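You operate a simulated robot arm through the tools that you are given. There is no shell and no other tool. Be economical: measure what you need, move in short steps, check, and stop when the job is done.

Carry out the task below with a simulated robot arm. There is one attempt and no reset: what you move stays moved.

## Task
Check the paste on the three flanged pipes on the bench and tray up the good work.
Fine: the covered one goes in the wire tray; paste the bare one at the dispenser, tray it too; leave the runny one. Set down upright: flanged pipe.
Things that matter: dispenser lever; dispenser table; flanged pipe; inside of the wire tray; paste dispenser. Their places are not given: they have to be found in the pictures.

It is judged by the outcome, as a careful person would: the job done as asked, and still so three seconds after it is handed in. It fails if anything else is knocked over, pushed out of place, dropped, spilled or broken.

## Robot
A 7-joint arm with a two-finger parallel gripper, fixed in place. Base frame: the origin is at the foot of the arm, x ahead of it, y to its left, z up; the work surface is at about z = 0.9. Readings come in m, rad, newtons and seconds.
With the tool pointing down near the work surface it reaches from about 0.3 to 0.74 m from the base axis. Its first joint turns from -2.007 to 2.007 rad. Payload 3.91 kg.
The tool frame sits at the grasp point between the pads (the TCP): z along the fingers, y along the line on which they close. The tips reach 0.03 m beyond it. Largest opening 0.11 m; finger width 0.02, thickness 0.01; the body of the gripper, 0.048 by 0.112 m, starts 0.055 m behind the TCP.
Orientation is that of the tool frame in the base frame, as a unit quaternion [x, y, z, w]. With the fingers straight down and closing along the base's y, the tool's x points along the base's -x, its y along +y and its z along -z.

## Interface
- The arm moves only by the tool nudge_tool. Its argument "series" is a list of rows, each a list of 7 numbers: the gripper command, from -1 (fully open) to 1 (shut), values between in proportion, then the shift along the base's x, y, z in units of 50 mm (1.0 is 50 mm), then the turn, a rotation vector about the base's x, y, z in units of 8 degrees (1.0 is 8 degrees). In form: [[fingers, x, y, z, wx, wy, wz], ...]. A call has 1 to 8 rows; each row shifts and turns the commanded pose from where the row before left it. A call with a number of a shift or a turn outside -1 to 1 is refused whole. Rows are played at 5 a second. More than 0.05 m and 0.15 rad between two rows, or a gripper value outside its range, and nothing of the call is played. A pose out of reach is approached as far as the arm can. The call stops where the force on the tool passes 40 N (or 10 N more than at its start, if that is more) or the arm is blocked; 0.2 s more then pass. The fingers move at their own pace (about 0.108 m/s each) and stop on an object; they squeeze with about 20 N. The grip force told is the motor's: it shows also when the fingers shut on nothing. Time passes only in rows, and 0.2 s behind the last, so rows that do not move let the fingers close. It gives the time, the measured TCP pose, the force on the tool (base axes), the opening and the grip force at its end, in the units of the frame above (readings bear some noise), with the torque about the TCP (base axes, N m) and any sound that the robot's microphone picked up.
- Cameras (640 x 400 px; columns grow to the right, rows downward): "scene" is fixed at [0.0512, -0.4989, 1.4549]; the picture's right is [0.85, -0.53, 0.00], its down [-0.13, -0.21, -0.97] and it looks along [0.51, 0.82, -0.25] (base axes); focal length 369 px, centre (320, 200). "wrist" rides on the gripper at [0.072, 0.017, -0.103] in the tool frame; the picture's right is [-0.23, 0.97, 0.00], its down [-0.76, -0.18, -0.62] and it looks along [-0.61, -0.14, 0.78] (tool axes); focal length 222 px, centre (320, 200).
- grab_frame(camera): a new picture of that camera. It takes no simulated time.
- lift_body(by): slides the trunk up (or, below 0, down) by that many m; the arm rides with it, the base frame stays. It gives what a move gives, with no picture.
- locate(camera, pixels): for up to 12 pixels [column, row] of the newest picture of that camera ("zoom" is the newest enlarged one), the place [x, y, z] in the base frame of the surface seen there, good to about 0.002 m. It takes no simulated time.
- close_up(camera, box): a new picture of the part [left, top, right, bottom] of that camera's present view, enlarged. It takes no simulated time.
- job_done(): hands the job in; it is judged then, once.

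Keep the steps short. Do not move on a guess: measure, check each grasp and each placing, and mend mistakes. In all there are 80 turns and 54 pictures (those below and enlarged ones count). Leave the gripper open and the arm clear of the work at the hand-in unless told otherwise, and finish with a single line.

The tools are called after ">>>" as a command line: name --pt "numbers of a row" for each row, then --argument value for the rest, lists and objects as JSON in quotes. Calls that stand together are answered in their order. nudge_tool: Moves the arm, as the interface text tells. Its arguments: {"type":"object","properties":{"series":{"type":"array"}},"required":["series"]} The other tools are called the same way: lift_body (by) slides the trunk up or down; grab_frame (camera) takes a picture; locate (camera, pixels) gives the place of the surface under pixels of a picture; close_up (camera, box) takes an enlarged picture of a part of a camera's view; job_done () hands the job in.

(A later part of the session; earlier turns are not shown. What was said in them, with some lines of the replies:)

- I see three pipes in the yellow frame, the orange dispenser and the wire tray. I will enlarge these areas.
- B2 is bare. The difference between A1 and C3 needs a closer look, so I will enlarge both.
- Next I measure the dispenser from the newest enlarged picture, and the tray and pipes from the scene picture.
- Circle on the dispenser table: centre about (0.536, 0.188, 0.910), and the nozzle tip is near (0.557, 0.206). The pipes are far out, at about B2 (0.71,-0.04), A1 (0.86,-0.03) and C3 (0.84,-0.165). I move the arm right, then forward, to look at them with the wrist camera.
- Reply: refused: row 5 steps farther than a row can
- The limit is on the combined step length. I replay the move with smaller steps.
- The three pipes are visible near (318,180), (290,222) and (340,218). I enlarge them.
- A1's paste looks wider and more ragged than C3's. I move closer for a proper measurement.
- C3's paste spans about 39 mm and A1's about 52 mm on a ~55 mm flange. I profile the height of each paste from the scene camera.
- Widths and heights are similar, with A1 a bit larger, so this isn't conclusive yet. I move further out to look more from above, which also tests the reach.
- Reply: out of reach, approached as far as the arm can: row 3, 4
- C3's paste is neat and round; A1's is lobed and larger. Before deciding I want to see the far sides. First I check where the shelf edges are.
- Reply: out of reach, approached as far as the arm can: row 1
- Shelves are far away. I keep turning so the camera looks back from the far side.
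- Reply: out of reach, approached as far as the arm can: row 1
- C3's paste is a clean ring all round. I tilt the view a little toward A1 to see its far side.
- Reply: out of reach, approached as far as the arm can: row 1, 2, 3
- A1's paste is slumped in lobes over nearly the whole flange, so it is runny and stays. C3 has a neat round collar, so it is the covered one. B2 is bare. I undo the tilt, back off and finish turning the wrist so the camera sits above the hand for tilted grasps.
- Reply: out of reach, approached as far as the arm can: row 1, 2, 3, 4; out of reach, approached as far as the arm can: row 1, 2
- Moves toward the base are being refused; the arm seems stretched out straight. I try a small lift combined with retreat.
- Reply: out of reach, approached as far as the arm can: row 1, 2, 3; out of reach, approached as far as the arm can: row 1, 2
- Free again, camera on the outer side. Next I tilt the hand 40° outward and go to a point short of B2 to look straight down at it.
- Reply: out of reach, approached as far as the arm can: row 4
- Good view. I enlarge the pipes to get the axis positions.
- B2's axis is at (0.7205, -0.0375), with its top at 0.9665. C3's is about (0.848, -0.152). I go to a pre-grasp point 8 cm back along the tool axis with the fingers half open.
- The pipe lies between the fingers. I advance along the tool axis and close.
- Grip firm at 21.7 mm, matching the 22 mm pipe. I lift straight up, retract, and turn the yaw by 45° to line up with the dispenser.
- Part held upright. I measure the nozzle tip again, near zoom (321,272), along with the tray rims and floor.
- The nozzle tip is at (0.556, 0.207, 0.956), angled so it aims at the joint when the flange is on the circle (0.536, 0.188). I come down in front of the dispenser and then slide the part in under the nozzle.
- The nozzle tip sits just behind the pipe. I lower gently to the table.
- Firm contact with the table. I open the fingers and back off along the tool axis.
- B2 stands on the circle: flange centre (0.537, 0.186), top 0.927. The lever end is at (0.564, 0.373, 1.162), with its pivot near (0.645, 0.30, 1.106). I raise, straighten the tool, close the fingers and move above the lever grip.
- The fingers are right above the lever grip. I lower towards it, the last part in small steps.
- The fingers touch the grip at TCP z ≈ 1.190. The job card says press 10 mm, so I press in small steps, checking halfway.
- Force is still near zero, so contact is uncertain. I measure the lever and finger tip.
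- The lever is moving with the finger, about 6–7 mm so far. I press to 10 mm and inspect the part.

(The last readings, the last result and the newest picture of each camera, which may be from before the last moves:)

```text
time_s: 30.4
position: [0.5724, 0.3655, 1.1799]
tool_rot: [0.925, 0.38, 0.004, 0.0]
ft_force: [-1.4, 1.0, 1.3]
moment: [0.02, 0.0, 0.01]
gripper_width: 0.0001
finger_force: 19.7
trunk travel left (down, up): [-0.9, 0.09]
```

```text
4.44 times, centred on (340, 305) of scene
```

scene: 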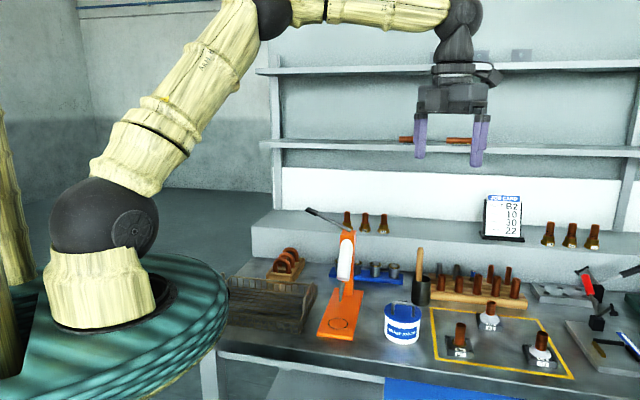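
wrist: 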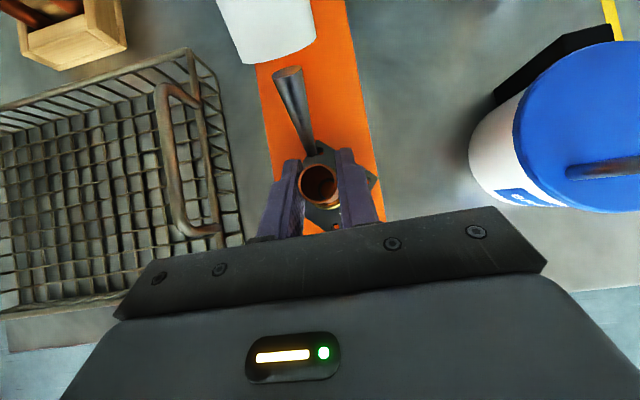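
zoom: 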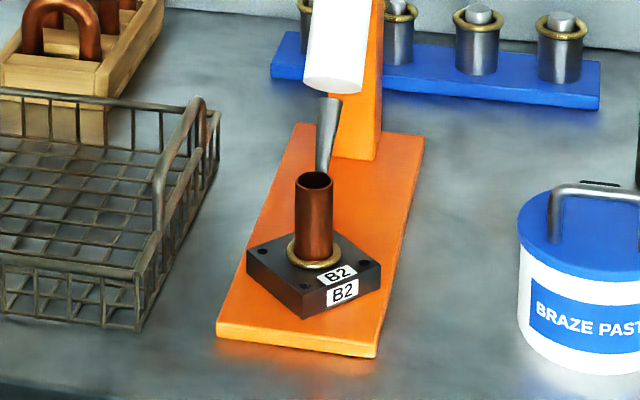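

No paste yet and only light resistance. I press further in small steps and watch force and sound.

>>> nudge_tool --pt "1 0 0 -0.06 0 0 0" --pt "1 0 0 -0.06 0 0 0" --pt "1 0 0 0 0 0 0"

>>> nudge_tool --pt "1 0 0 -0.06 0 0 0" --pt "1 0 0 -0.06 0 0 0" --pt "1 0 0 0 0 0 0"

>>> close_up --camera "scene" --box '[280, 190, 400, 350]'

```text
time_s: 31.2
position: [0.5726, 0.3655, 1.1744]
tool_rot: [0.925, 0.38, 0.003, -0.001]
ft_force: [-0.3, 0.4, 1.2]
moment: [0.0, 0.02, -0.01]
gripper_width: 0.0
finger_force: 20.2
trunk travel left (down, up): [-0.9, 0.09]
```

```text
time_s: 32.0
position: [0.5722, 0.3652, 1.1678]
tool_rot: [0.924, 0.382, 0.004, -0.001]
ft_force: [-0.2, 0.1, 0.2]
moment: [0.01, -0.01, 0.0]
gripper_width: 0.0
finger_force: 20.1
trunk travel left (down, up): [-0.9, 0.09]
```

```text
2.50 times, centred on (340, 270) of scene
```

zoom: 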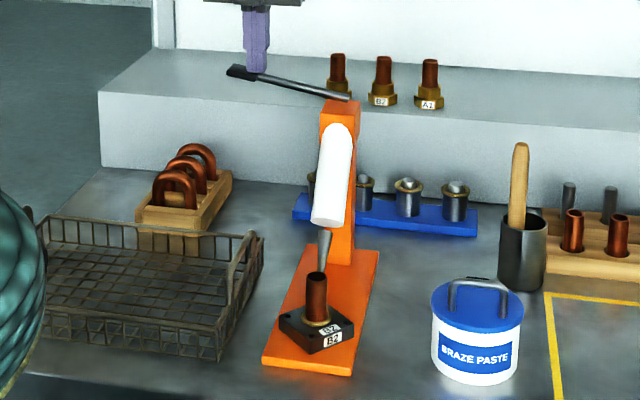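

Lever down about 22 mm at the grip, still bare. I continue.

>>> nudge_tool --pt "1 0 0 -0.08 0 0 0" --pt "1 0 0 -0.08 0 0 0" --pt "1 0 0 0 0 0 0"

>>> close_up --camera "scene" --box '[280, 190, 400, 350]'

```text
time_s: 32.8
position: [0.5718, 0.3652, 1.1609]
tool_rot: [0.924, 0.382, 0.004, 0.0]
ft_force: [-1.1, 1.2, 1.4]
moment: [0.06, 0.03, 0.02]
gripper_width: 0.0
finger_force: 20.0
trunk travel left (down, up): [-0.9, 0.09]
```

```text
2.50 times, centred on (340, 270) of scene
```

zoom: 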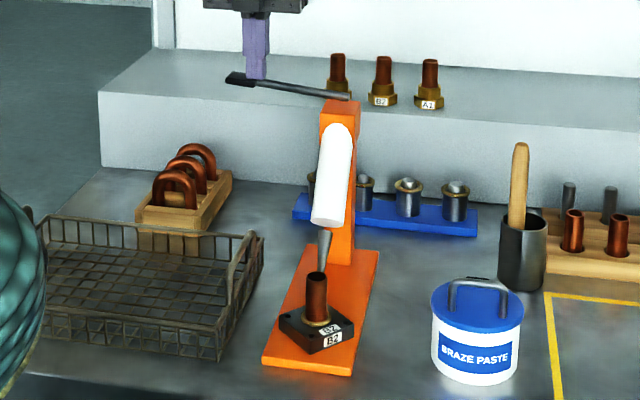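

>>> nudge_tool --pt "1 0 0 -0.08 0 0 0" --pt "1 0 0 -0.06 0 0 0" --pt "1 0 0 0 0 0 0"

>>> close_up --camera "scene" --box '[280, 190, 400, 350]'

```text
time_s: 33.6
position: [0.5718, 0.3642, 1.1531]
tool_rot: [0.924, 0.381, 0.004, -0.001]
ft_force: [-0.9, 1.1, 1.5]
moment: [0.05, -0.02, -0.04]
gripper_width: 0.0
finger_force: 20.2
trunk travel left (down, up): [-0.9, 0.09]
```

```text
2.50 times, centred on (340, 270) of scene
```

zoom: 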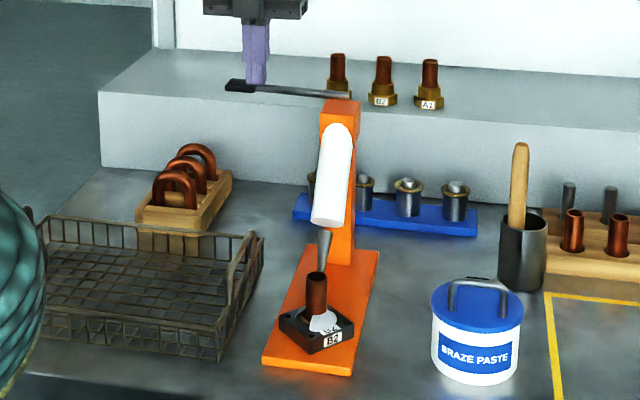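

Paste has appeared round the joint. I stop pressing, let the lever up and inspect.

>>> nudge_tool --pt "1 0 0 0.3 0 0 0" --pt "1 0 0 0.4 0 0 0" --pt "1 0 0 0.9 0 0 0" --pt "1 0 0 0.9 0 0 0"

>>> close_up --camera "scene" --box '[300, 280, 370, 345]'

```text
time_s: 34.6
position: [0.5736, 0.3648, 1.2769]
tool_rot: [0.925, 0.381, 0.003, 0.0]
ft_force: [0.3, 0.9, -1.5]
moment: [-0.01, 0.0, -0.02]
gripper_width: 0.0002
finger_force: 20.2
trunk travel left (down, up): [-0.9, 0.09]
```

```text
6.15 times, centred on (335, 312) of scene
```

zoom: 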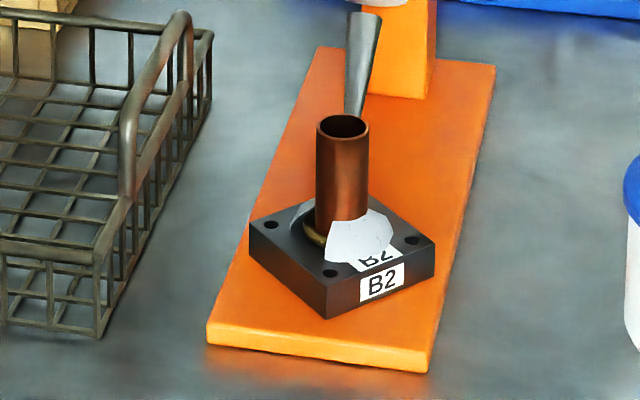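

The paste covers the right-front but the ring still shows at left-front. I look from the other side with the wrist camera.

>>> grab_frame --camera "wrist"

```text
12 pictures are left
```

wrist: 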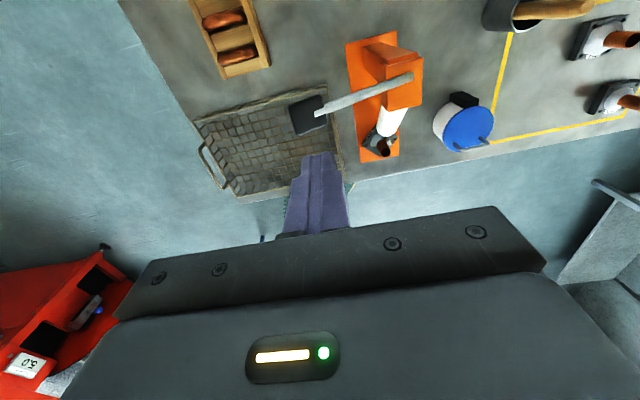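

The wrist view is too steep to judge, but the front-left gap is clear, so it needs a bit more. Earlier nothing came out down to z 1.161, and paste came at 1.153. I press down again to just past that point and check at once.

>>> nudge_tool --pt "1 0 0 -0.9 0 0 0" --pt "1 0 0 -0.9 0 0 0" --pt "1 0 0 -0.45 0 0 0" --pt "1 0 0 -0.12 0 0 0"

>>> close_up --camera "scene" --box '[280, 200, 400, 350]'

```text
time_s: 35.6
position: [0.5729, 0.3652, 1.1578]
tool_rot: [0.924, 0.382, 0.003, 0.0]
ft_force: [0.0, -0.1, 1.5]
moment: [0.03, -0.04, 0.02]
gripper_width: 0.0
finger_force: 20.2
trunk travel left (down, up): [-0.9, 0.09]
```

```text
2.67 times, centred on (340, 275) of scene
```

zoom: 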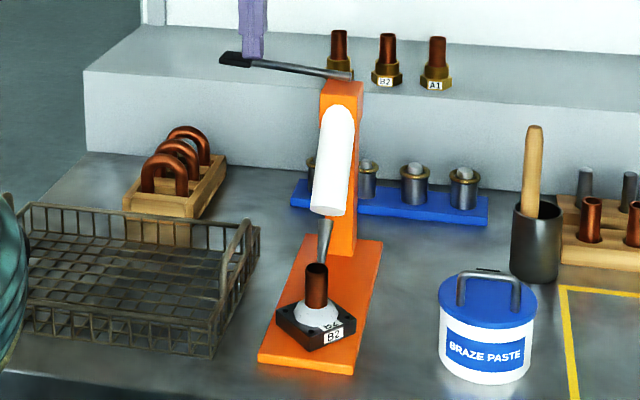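

Now the collar looks closed all round. I release the lever right away and inspect.

>>> nudge_tool --pt "1 0 0 0.9 0 0 0" --pt "1 0 0 0.9 0 0 0" --pt "1 -0.7 -0.7 0 0 0 0"

>>> close_up --camera "scene" --box '[300, 280, 370, 345]'

```text
time_s: 36.4
position: [0.5357, 0.3287, 1.2497]
tool_rot: [0.925, 0.381, 0.003, -0.001]
ft_force: [-0.1, 0.4, 0.2]
moment: [0.0, -0.05, -0.02]
gripper_width: 0.0001
finger_force: 20.6
trunk travel left (down, up): [-0.9, 0.09]
```

```text
6.15 times, centred on (335, 312) of scene
```

zoom: 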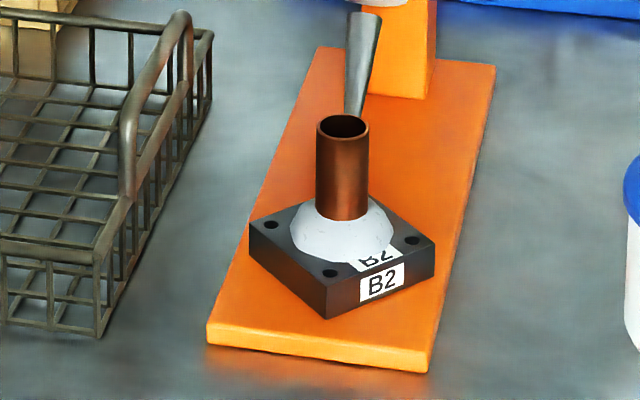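

The collar is even and looks like C3's, with no slump. Now I go back to the front of the dispenser with the 40° tilt, fingers half open.

>>> nudge_tool --pt "-0.1 -0.75 -0.5 0 0 0 0" --pt "-0.1 -0.74 -0.5 0 0.7 -0.7 0" --pt "-0.1 0 -0.82 0 0.7 -0.7 0" --pt "-0.1 0 -0.82 0 0.7 -0.7 0" --pt "-0.1 0 -0.82 -0.4 0.7 -0.7 0" --pt "-0.1 0 -0.8 -0.5 0.7 -0.7 0" --pt "-0.1 0 0 -0.94 0 0 0" --pt "-0.1 0 0 -0.94 0 0 0"

```text
time_s: 38.2
position: [0.4665, 0.1218, 1.1101]
tool_rot: [0.869, 0.358, 0.316, -0.132]
ft_force: [-0.3, -1.1, 0.2]
moment: [-0.02, 0.02, 0.03]
gripper_width: 0.0607
finger_force: 0.0
out of reach, approached as far as the arm can: row 5
trunk travel left (down, up): [-0.9, 0.09]
```

>>> nudge_tool --pt "-0.1 0.2 0.2 -0.9 0 0 0" --pt "-0.1 0.387 0.363 -0.633 0 0 0" --pt "-0.1 0.387 0.363 -0.633 0 0 0" --pt "-0.1 0.387 0.363 -0.633 0 0 0" --pt "-0.1 0 0 0 0 0 0" --pt "1 0 0 0 0 0 0" --pt "1 0 0 0 0 0 0" --pt "1 0 0 0 0 0 0"

```text
time_s: 40.0
position: [0.5309, 0.1879, 0.972]
tool_rot: [0.869, 0.358, 0.317, -0.13]
ft_force: [-1.9, 1.3, 1.8]
moment: [-0.03, -0.11, 0.04]
gripper_width: 0.0217
finger_force: 19.7
trunk travel left (down, up): [-0.9, 0.09]
```

B2 gripped at 21.7 mm. I lift it slightly, slide out from under the nozzle, then rise.

>>> nudge_tool --pt "1 0 0 0.14 0 0 0" --pt "1 -0.35 -0.35 0 0 0 0" --pt "1 -0.35 -0.35 0 0 0 0" --pt "1 -0.35 -0.35 0.1 0 0 0" --pt "1 0 0 0.9 0 0 0" --pt "1 0 0 0.9 0 0 0" --pt "1 0 0 0 0 0 0"

>>> nudge_tool --pt "1 -0.35 0.9 0 0 0 0" --pt "1 -0.35 0.9 0 0 0 0" --pt "1 -0.35 0.9 0 0 0 0" --pt "1 -0.35 0.9 0 0 0 0" --pt "1 -0.35 0.9 0 0 0 0" --pt "1 -0.35 0.9 0 0 0 0" --pt "1 0 0 0 0 0 0"

>>> grab_frame --camera "wrist"

```text
time_s: 41.6
position: [0.479, 0.135, 1.0737]
tool_rot: [0.869, 0.359, 0.315, -0.132]
ft_force: [0.6, 0.1, -3.6]
moment: [-0.03, -0.03, 0.04]
gripper_width: 0.0218
finger_force: 20.1
trunk travel left (down, up): [-0.9, 0.09]
```

```text
time_s: 43.2
position: [0.3768, 0.406, 1.0749]
tool_rot: [0.869, 0.357, 0.316, -0.13]
ft_force: [-1.0, 0.2, -4.4]
moment: [-0.02, 0.04, 0.05]
gripper_width: 0.0219
finger_force: 20.0
trunk travel left (down, up): [-0.9, 0.09]
```

```text
9 pictures are left
```

wrist: 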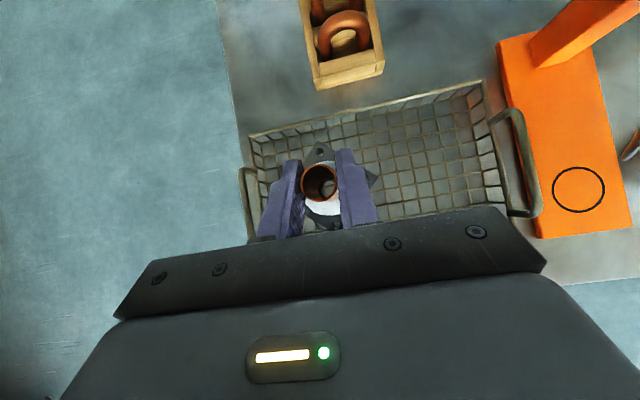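

I measure the tray around the held part.

>>> locate --camera "wrist" --pixels '[[250, 138], [482, 82], [275, 160], [470, 105], [492, 200], [390, 150], [430, 190], [512, 115], [530, 205], [245, 200], [300, 150], [400, 205]]'

```text
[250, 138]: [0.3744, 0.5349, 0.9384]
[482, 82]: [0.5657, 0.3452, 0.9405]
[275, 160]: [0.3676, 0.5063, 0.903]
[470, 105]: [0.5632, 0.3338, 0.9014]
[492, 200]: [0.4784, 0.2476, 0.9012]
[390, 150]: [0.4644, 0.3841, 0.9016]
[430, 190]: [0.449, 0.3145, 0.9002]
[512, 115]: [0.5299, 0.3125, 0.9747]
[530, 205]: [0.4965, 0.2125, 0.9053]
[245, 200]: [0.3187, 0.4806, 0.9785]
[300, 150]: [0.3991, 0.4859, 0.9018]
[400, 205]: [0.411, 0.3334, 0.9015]
```

The spot is clear: part about 18 cm from the right wall and 10 cm from the front wall, floor at 0.902, handles at 0.978. I lower.

>>> nudge_tool --pt "1 0 0 -0.9 0 0 0" --pt "1 0 0 -0.8 0 0 0" --pt "1 0 0 -0.3 0 0 0" --pt "1 0 0 -0.1 0 0 0" --pt "1 0 0 -0.06 0 0 0" --pt "1 0 0 -0.05 0 0 0"

```text
time_s: 44.6
position: [0.3737, 0.4048, 0.9667]
tool_rot: [0.869, 0.357, 0.318, -0.131]
ft_force: [1.4, 0.8, 16.2]
moment: [-0.06, -0.25, -0.03]
gripper_width: 0.022
finger_force: 20.2
trunk travel left (down, up): [-0.9, 0.09]
```

Contact with the tray floor. I release and back off along the tool axis, then check.

>>> nudge_tool --pt "0.3 0 0 0 0 0 0" --pt "-0.1 0 0 0 0 0 0" --pt "-0.1 -0.3 -0.3 0.5 0 0 0" --pt "-0.1 -0.3 -0.3 0.6 0 0 0" --pt "-0.1 -0.3 -0.3 0.8 0 0 0" --pt "-0.1 0 0 1 0 0 0"

>>> grab_frame --camera "wrist"

```text
time_s: 46.0
position: [0.3282, 0.3604, 1.1132]
tool_rot: [0.869, 0.358, 0.316, -0.131]
ft_force: [0.5, -0.7, -0.3]
moment: [0.01, -0.02, 0.03]
gripper_width: 0.0606
finger_force: 0.1
trunk travel left (down, up): [-0.9, 0.09]
```

```text
8 pictures are left
```

wrist: 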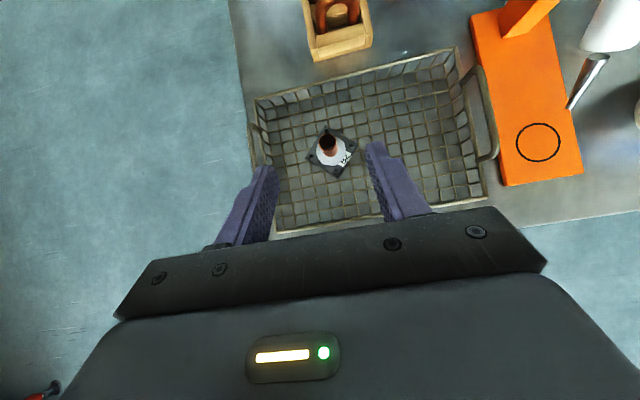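

B2 stands upright in the tray. Now for C3: I swing back right with the yaw turned to about -10°, then lower the trunk 12 cm for more reach.

>>> nudge_tool --pt "-0.1 0.2 -0.9 0.2 0 0 -0.86" --pt "-0.1 0.2 -0.9 0.2 0 0 -0.86" --pt "-0.1 0.2 -0.9 0.2 0 0 -0.86" --pt "-0.1 0.2 -0.9 0.2 0 0 -0.86" --pt "-0.1 0.2 -0.9 0.2 0 0 -0.86" --pt "-0.1 0.2 -0.9 0.2 0 0 -0.86" --pt "-0.1 0.2 -0.9 0.2 0 0 -0.86" --pt "-0.1 0.2 -0.9 0.2 0 0 -0.86"

>>> lift_body --by -0.12

```text
time_s: 47.8
position: [0.4662, 0.043, 1.1839]
tool_rot: [0.936, -0.085, 0.34, 0.03]
ft_force: [-0.4, -0.1, -0.1]
moment: [0.02, -0.03, 0.04]
gripper_width: 0.0608
finger_force: 0.0
out of reach, approached as far as the arm can: row 2, 3, 4, 5, 6
trunk travel left (down, up): [-0.9, 0.09]
```

```text
time_s: 49.3
position: [0.466, 0.0448, 1.0657]
tool_rot: [0.936, -0.084, 0.34, 0.03]
ft_force: [-0.3, 0.1, 0.2]
moment: [0.0, -0.02, 0.02]
gripper_width: 0.0602
finger_force: 0.1
trunk travel left (down, up): [-0.78, 0.21]
```

>>> nudge_tool --pt "-0.1 0.3 -0.93 0 -0.17 -0.98 0" --pt "-0.1 0.3 -0.93 0 0 0 0" --pt "-0.1 0.3 -0.93 0 0 0 0" --pt "-0.1 0.3 -0.93 0 0 0 0" --pt "-0.1 0.9 0 0 0 0 0" --pt "-0.1 0.9 0 0 0 0 0" --pt "-0.1 0.9 0 0 0 0 0" --pt "-0.1 0.9 0 0 0 0 0"

>>> nudge_tool --pt "-0.1 0.9 0 -0.1 0 0 0" --pt "-0.1 0.5 0 -0.5 0 0 0" --pt "-0.1 0 0 0 0 0 0"

>>> grab_frame --camera "wrist"

```text
time_s: 51.1
position: [0.7193, -0.141, 1.0672]
tool_rot: [0.91, -0.082, 0.405, 0.036]
ft_force: [-0.5, -0.1, 0.4]
moment: [0.02, -0.03, 0.01]
gripper_width: 0.0605
finger_force: 0.0
out of reach, approached as far as the arm can: row 1
trunk travel left (down, up): [-0.78, 0.21]
```

```text
time_s: 51.9
position: [0.7886, -0.1412, 1.035]
tool_rot: [0.91, -0.082, 0.405, 0.036]
ft_force: [-0.4, 0.3, 0.2]
moment: [0.01, 0.03, 0.02]
gripper_width: 0.0605
finger_force: 0.0
trunk travel left (down, up): [-0.78, 0.21]
```

```text
7 pictures are left
```

wrist: 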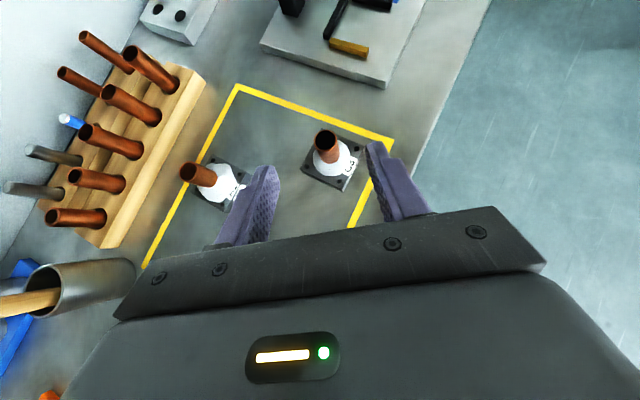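

>>> locate --camera "wrist" --pixels '[[317, 140], [335, 139], [326, 150], [325, 131], [331, 124], [364, 149], [304, 166], [342, 185], [327, 158], [190, 181]]'

```text
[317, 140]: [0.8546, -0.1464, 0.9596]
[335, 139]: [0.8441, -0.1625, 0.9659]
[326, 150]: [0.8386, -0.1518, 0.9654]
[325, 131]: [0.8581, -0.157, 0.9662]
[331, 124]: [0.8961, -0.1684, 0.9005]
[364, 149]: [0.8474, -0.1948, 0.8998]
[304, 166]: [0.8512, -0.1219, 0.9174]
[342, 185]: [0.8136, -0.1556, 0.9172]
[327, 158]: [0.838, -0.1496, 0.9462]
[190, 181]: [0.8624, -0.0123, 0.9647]
```

C3's axis is at (0.8485, -0.154). I advance and close on the pipe.

>>> nudge_tool --pt "-0.1 0.35 -0.085 -0.6 0 0 0" --pt "-0.1 0.41 -0.085 -0.48 0 0 0" --pt "-0.1 0.41 -0.085 -0.48 0 0 0" --pt "-0.1 0 0 0 0 0 0"

>>> grab_frame --camera "wrist"

```text
time_s: 52.9
position: [0.8451, -0.151, 0.9601]
tool_rot: [0.91, -0.081, 0.405, 0.035]
ft_force: [-0.1, -0.2, 0.2]
moment: [-0.01, -0.01, -0.02]
gripper_width: 0.0606
finger_force: 0.1
trunk travel left (down, up): [-0.78, 0.21]
```

```text
6 pictures are left
```

wrist: 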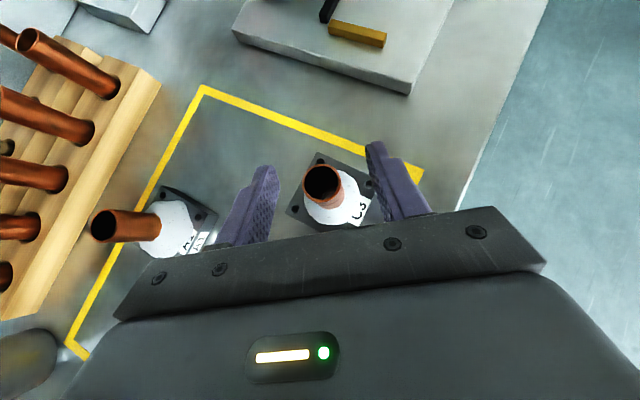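

The pipe sits between the fingers, as it did for B2. Close.

>>> nudge_tool --pt "-0.1 0.03 -0.03 -0.02 0 0 0" --pt "1 0 0 0 0 0 0" --pt "1 0 0 0 0 0 0" --pt "1 0 0 0 0 0 0"

```text
time_s: 53.9
position: [0.8479, -0.1536, 0.9587]
tool_rot: [0.91, -0.081, 0.405, 0.035]
ft_force: [0.7, -0.4, -0.1]
moment: [-0.05, -0.06, -0.07]
gripper_width: 0.0216
finger_force: 19.9
trunk travel left (down, up): [-0.78, 0.21]
```

Gripped at 21.6 mm. I lift it straight up with the trunk.

>>> lift_body --by 0.12

>>> nudge_tool --pt "1 -0.5 0 0 0 0 0" --pt "1 -0.8 0 0 0 0 0" --pt "1 -0.9 0 0 0 0 0" --pt "1 -0.9 0 0 0 0 0" --pt "1 -0.9 0 0 0 0 0" --pt "1 -0.9 0 0 0 0 0" --pt "1 -0.9 0 0 0 0 0"

```text
time_s: 55.4
position: [0.848, -0.1531, 1.0775]
tool_rot: [0.91, -0.083, 0.404, 0.036]
ft_force: [0.8, -0.1, -4.5]
moment: [0.01, 0.01, 0.02]
gripper_width: 0.0218
finger_force: 20.8
trunk travel left (down, up): [-0.9, 0.09]
```

```text
time_s: 57.0
position: [0.5557, -0.1514, 1.0774]
tool_rot: [0.91, -0.081, 0.405, 0.036]
ft_force: [0.1, 0.4, -4.2]
moment: [0.03, 0.02, 0.01]
gripper_width: 0.0218
finger_force: 20.0
trunk travel left (down, up): [-0.9, 0.09]
```

Now swing round to the tray, turning the yaw back by 55°.

>>> nudge_tool --pt "1 -0.2 0.9 0 0 0 0.98" --pt "1 -0.2 0.9 0 0 0 0.98" --pt "1 -0.2 0.9 0 0 0 0.98" --pt "1 -0.2 0.9 0 0 0 0.98" --pt "1 -0.2 0.9 0 0 0 0.98" --pt "1 -0.2 0.9 0 0 0 0.98"

>>> nudge_tool --pt "1 -0.35 0.9 0 0 0 0.35" --pt "1 -0.35 0.9 0 0 0 0.35" --pt "1 -0.35 0.9 0 0 0 0.3" --pt "1 0.05 0.9 0 0 0 0" --pt "1 0.05 0.9 0 0 0 0" --pt "1 0 0 0 0 0 0"

>>> grab_frame --camera "wrist"

```text
time_s: 58.4
position: [0.4986, 0.1165, 1.0764]
tool_rot: [0.867, 0.289, 0.385, -0.128]
ft_force: [-0.4, -0.4, -4.3]
moment: [-0.02, -0.03, 0.0]
gripper_width: 0.0215
finger_force: 19.8
trunk travel left (down, up): [-0.9, 0.09]
```

```text
time_s: 59.8
position: [0.4501, 0.3406, 1.0782]
tool_rot: [0.845, 0.347, 0.376, -0.155]
ft_force: [-0.2, -1.0, -3.6]
moment: [-0.01, -0.01, 0.03]
gripper_width: 0.0216
finger_force: 20.1
trunk travel left (down, up): [-0.9, 0.09]
```

```text
5 pictures are left
```

wrist: 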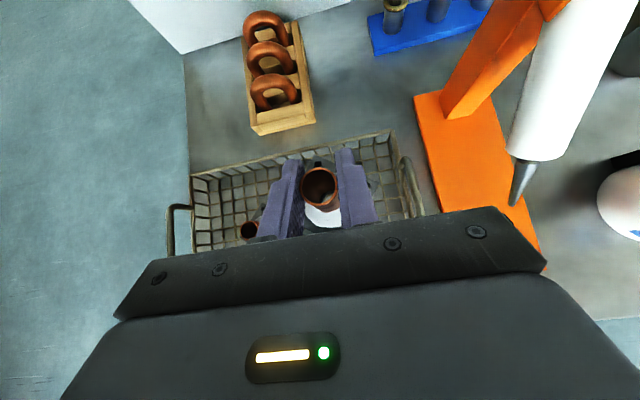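

Spot is clear: 10 cm from B2 and 8 cm from the right wall. I lower.

>>> nudge_tool --pt "1 0 0 -0.9 0 0 0" --pt "1 0 0 -0.8 0 0 0" --pt "1 0 0 -0.4 0 0 0" --pt "1 0 0 -0.1 0 0 0" --pt "1 0 0 -0.08 0 0 0" --pt "1 0 0 -0.05 0 0 0"

```text
time_s: 61.2
position: [0.4506, 0.3463, 0.9841]
tool_rot: [0.845, 0.349, 0.374, -0.155]
ft_force: [0.4, -0.1, -3.5]
moment: [0.01, -0.01, 0.0]
gripper_width: 0.0215
finger_force: 20.2
out of reach, approached as far as the arm can: row 3, 4, 5
trunk travel left (down, up): [-0.9, 0.09]
```

The arm stops at its own limit at z 0.984. I use the trunk for the last 2 cm, in small steps.

>>> lift_body --by -0.016

>>> lift_body --by -0.003

```text
time_s: 61.8
position: [0.4502, 0.345, 0.9673]
tool_rot: [0.845, 0.348, 0.375, -0.155]
ft_force: [0.7, -0.6, -4.3]
moment: [-0.02, -0.02, 0.0]
gripper_width: 0.0215
finger_force: 19.8
trunk travel left (down, up): [-0.884, 0.106]
```

```text
time_s: 62.4
position: [0.4514, 0.3457, 0.9658]
tool_rot: [0.845, 0.348, 0.376, -0.155]
ft_force: [1.4, 0.3, 4.0]
moment: [0.22, -0.21, -0.03]
gripper_width: 0.0213
finger_force: 20.2
trunk travel left (down, up): [-0.881, 0.109]
```

>>> lift_body --by -0.001

>>> nudge_tool --pt "0.3 0 0 0 0 0 0" --pt "-0.1 0 0 0 0 0 0" --pt "-0.1 0 0 0 0 0 0"

```text
time_s: 62.9
position: [0.451, 0.3455, 0.9659]
tool_rot: [0.845, 0.347, 0.377, -0.156]
ft_force: [1.3, 1.2, 12.6]
moment: [0.31, -0.31, -0.07]
gripper_width: 0.0217
finger_force: 20.4
trunk travel left (down, up): [-0.88, 0.11]
```

```text
time_s: 63.7
position: [0.451, 0.3453, 0.9646]
tool_rot: [0.846, 0.348, 0.374, -0.154]
ft_force: [-0.2, -0.2, -0.4]
moment: [0.01, 0.02, 0.01]
gripper_width: 0.0607
finger_force: 0.1
trunk travel left (down, up): [-0.88, 0.11]
```

Released. I raise straight up with the trunk; the open fingers clear the pipe on both sides.

>>> lift_body --by 0.1

>>> nudge_tool --pt "-0.1 -0.3 -0.3 0.8 0 0 0" --pt "-1 -0.3 -0.3 0.8 0 0 0" --pt "-1 0 0 0.9 0 0 0"

>>> grab_frame --camera "wrist"

>>> grab_frame --camera "scene"

```text
time_s: 65.0
position: [0.4512, 0.3449, 1.0636]
tool_rot: [0.846, 0.348, 0.374, -0.154]
ft_force: [-0.6, 0.1, -0.2]
moment: [-0.02, -0.02, 0.0]
gripper_width: 0.0605
finger_force: 0.1
trunk travel left (down, up): [-0.98, 0.01]
```

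```text
time_s: 65.8
position: [0.4199, 0.3117, 1.1897]
tool_rot: [0.845, 0.349, 0.375, -0.156]
ft_force: [0.7, 0.6, -0.6]
moment: [0.01, 0.01, 0.01]
gripper_width: 0.1099
finger_force: 0.1
trunk travel left (down, up): [-0.98, 0.01]
```

```text
4 pictures are left
```

wrist: 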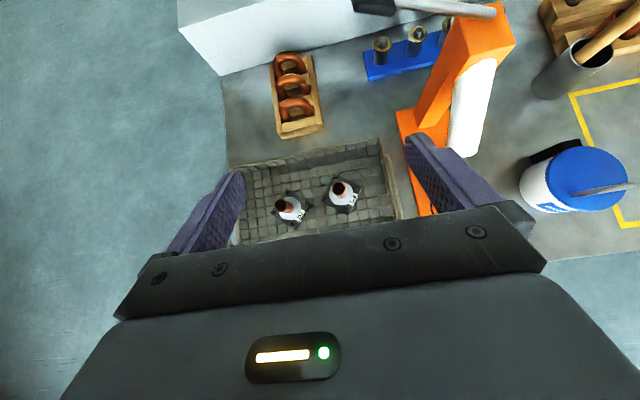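

```text
3 pictures are left
```

scene: 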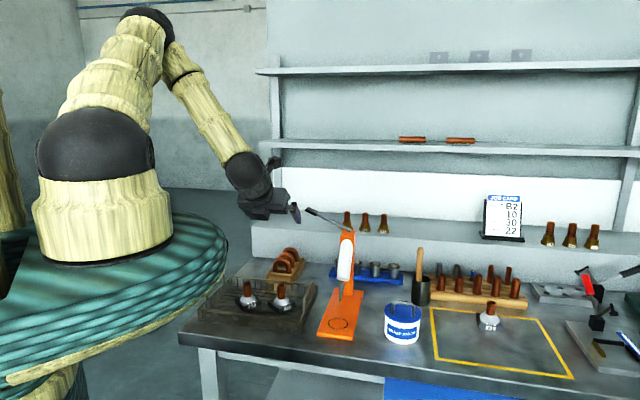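

Both pipes stand in the tray, A1 is untouched and the lever is up. One last close look at the tray and dispenser table.

>>> close_up --camera "scene" --box '[215, 255, 365, 350]'

```text
4.21 times, centred on (290, 302) of scene
```

zoom: 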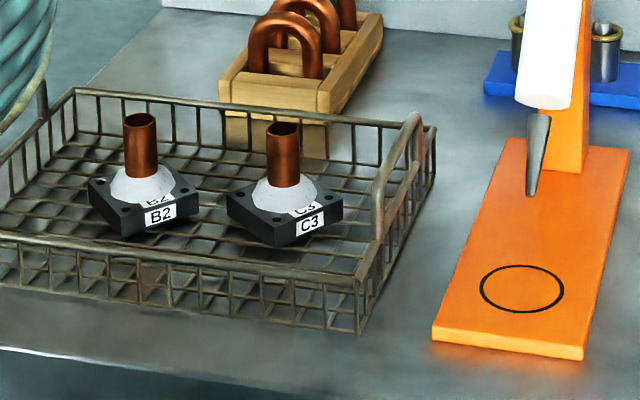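

B2 and C3 both stand upright in the tray with clean collars, the dispenser table is clean, and the gripper is open and clear. I hand in.

>>> job_done

```text
The job is handed in.
```

C3 (already covered) and B2 (pasted at the dispenser with two presses of the lever, since the first left a gap) stand upright in the wire tray, and A1 (runny) was left in place.
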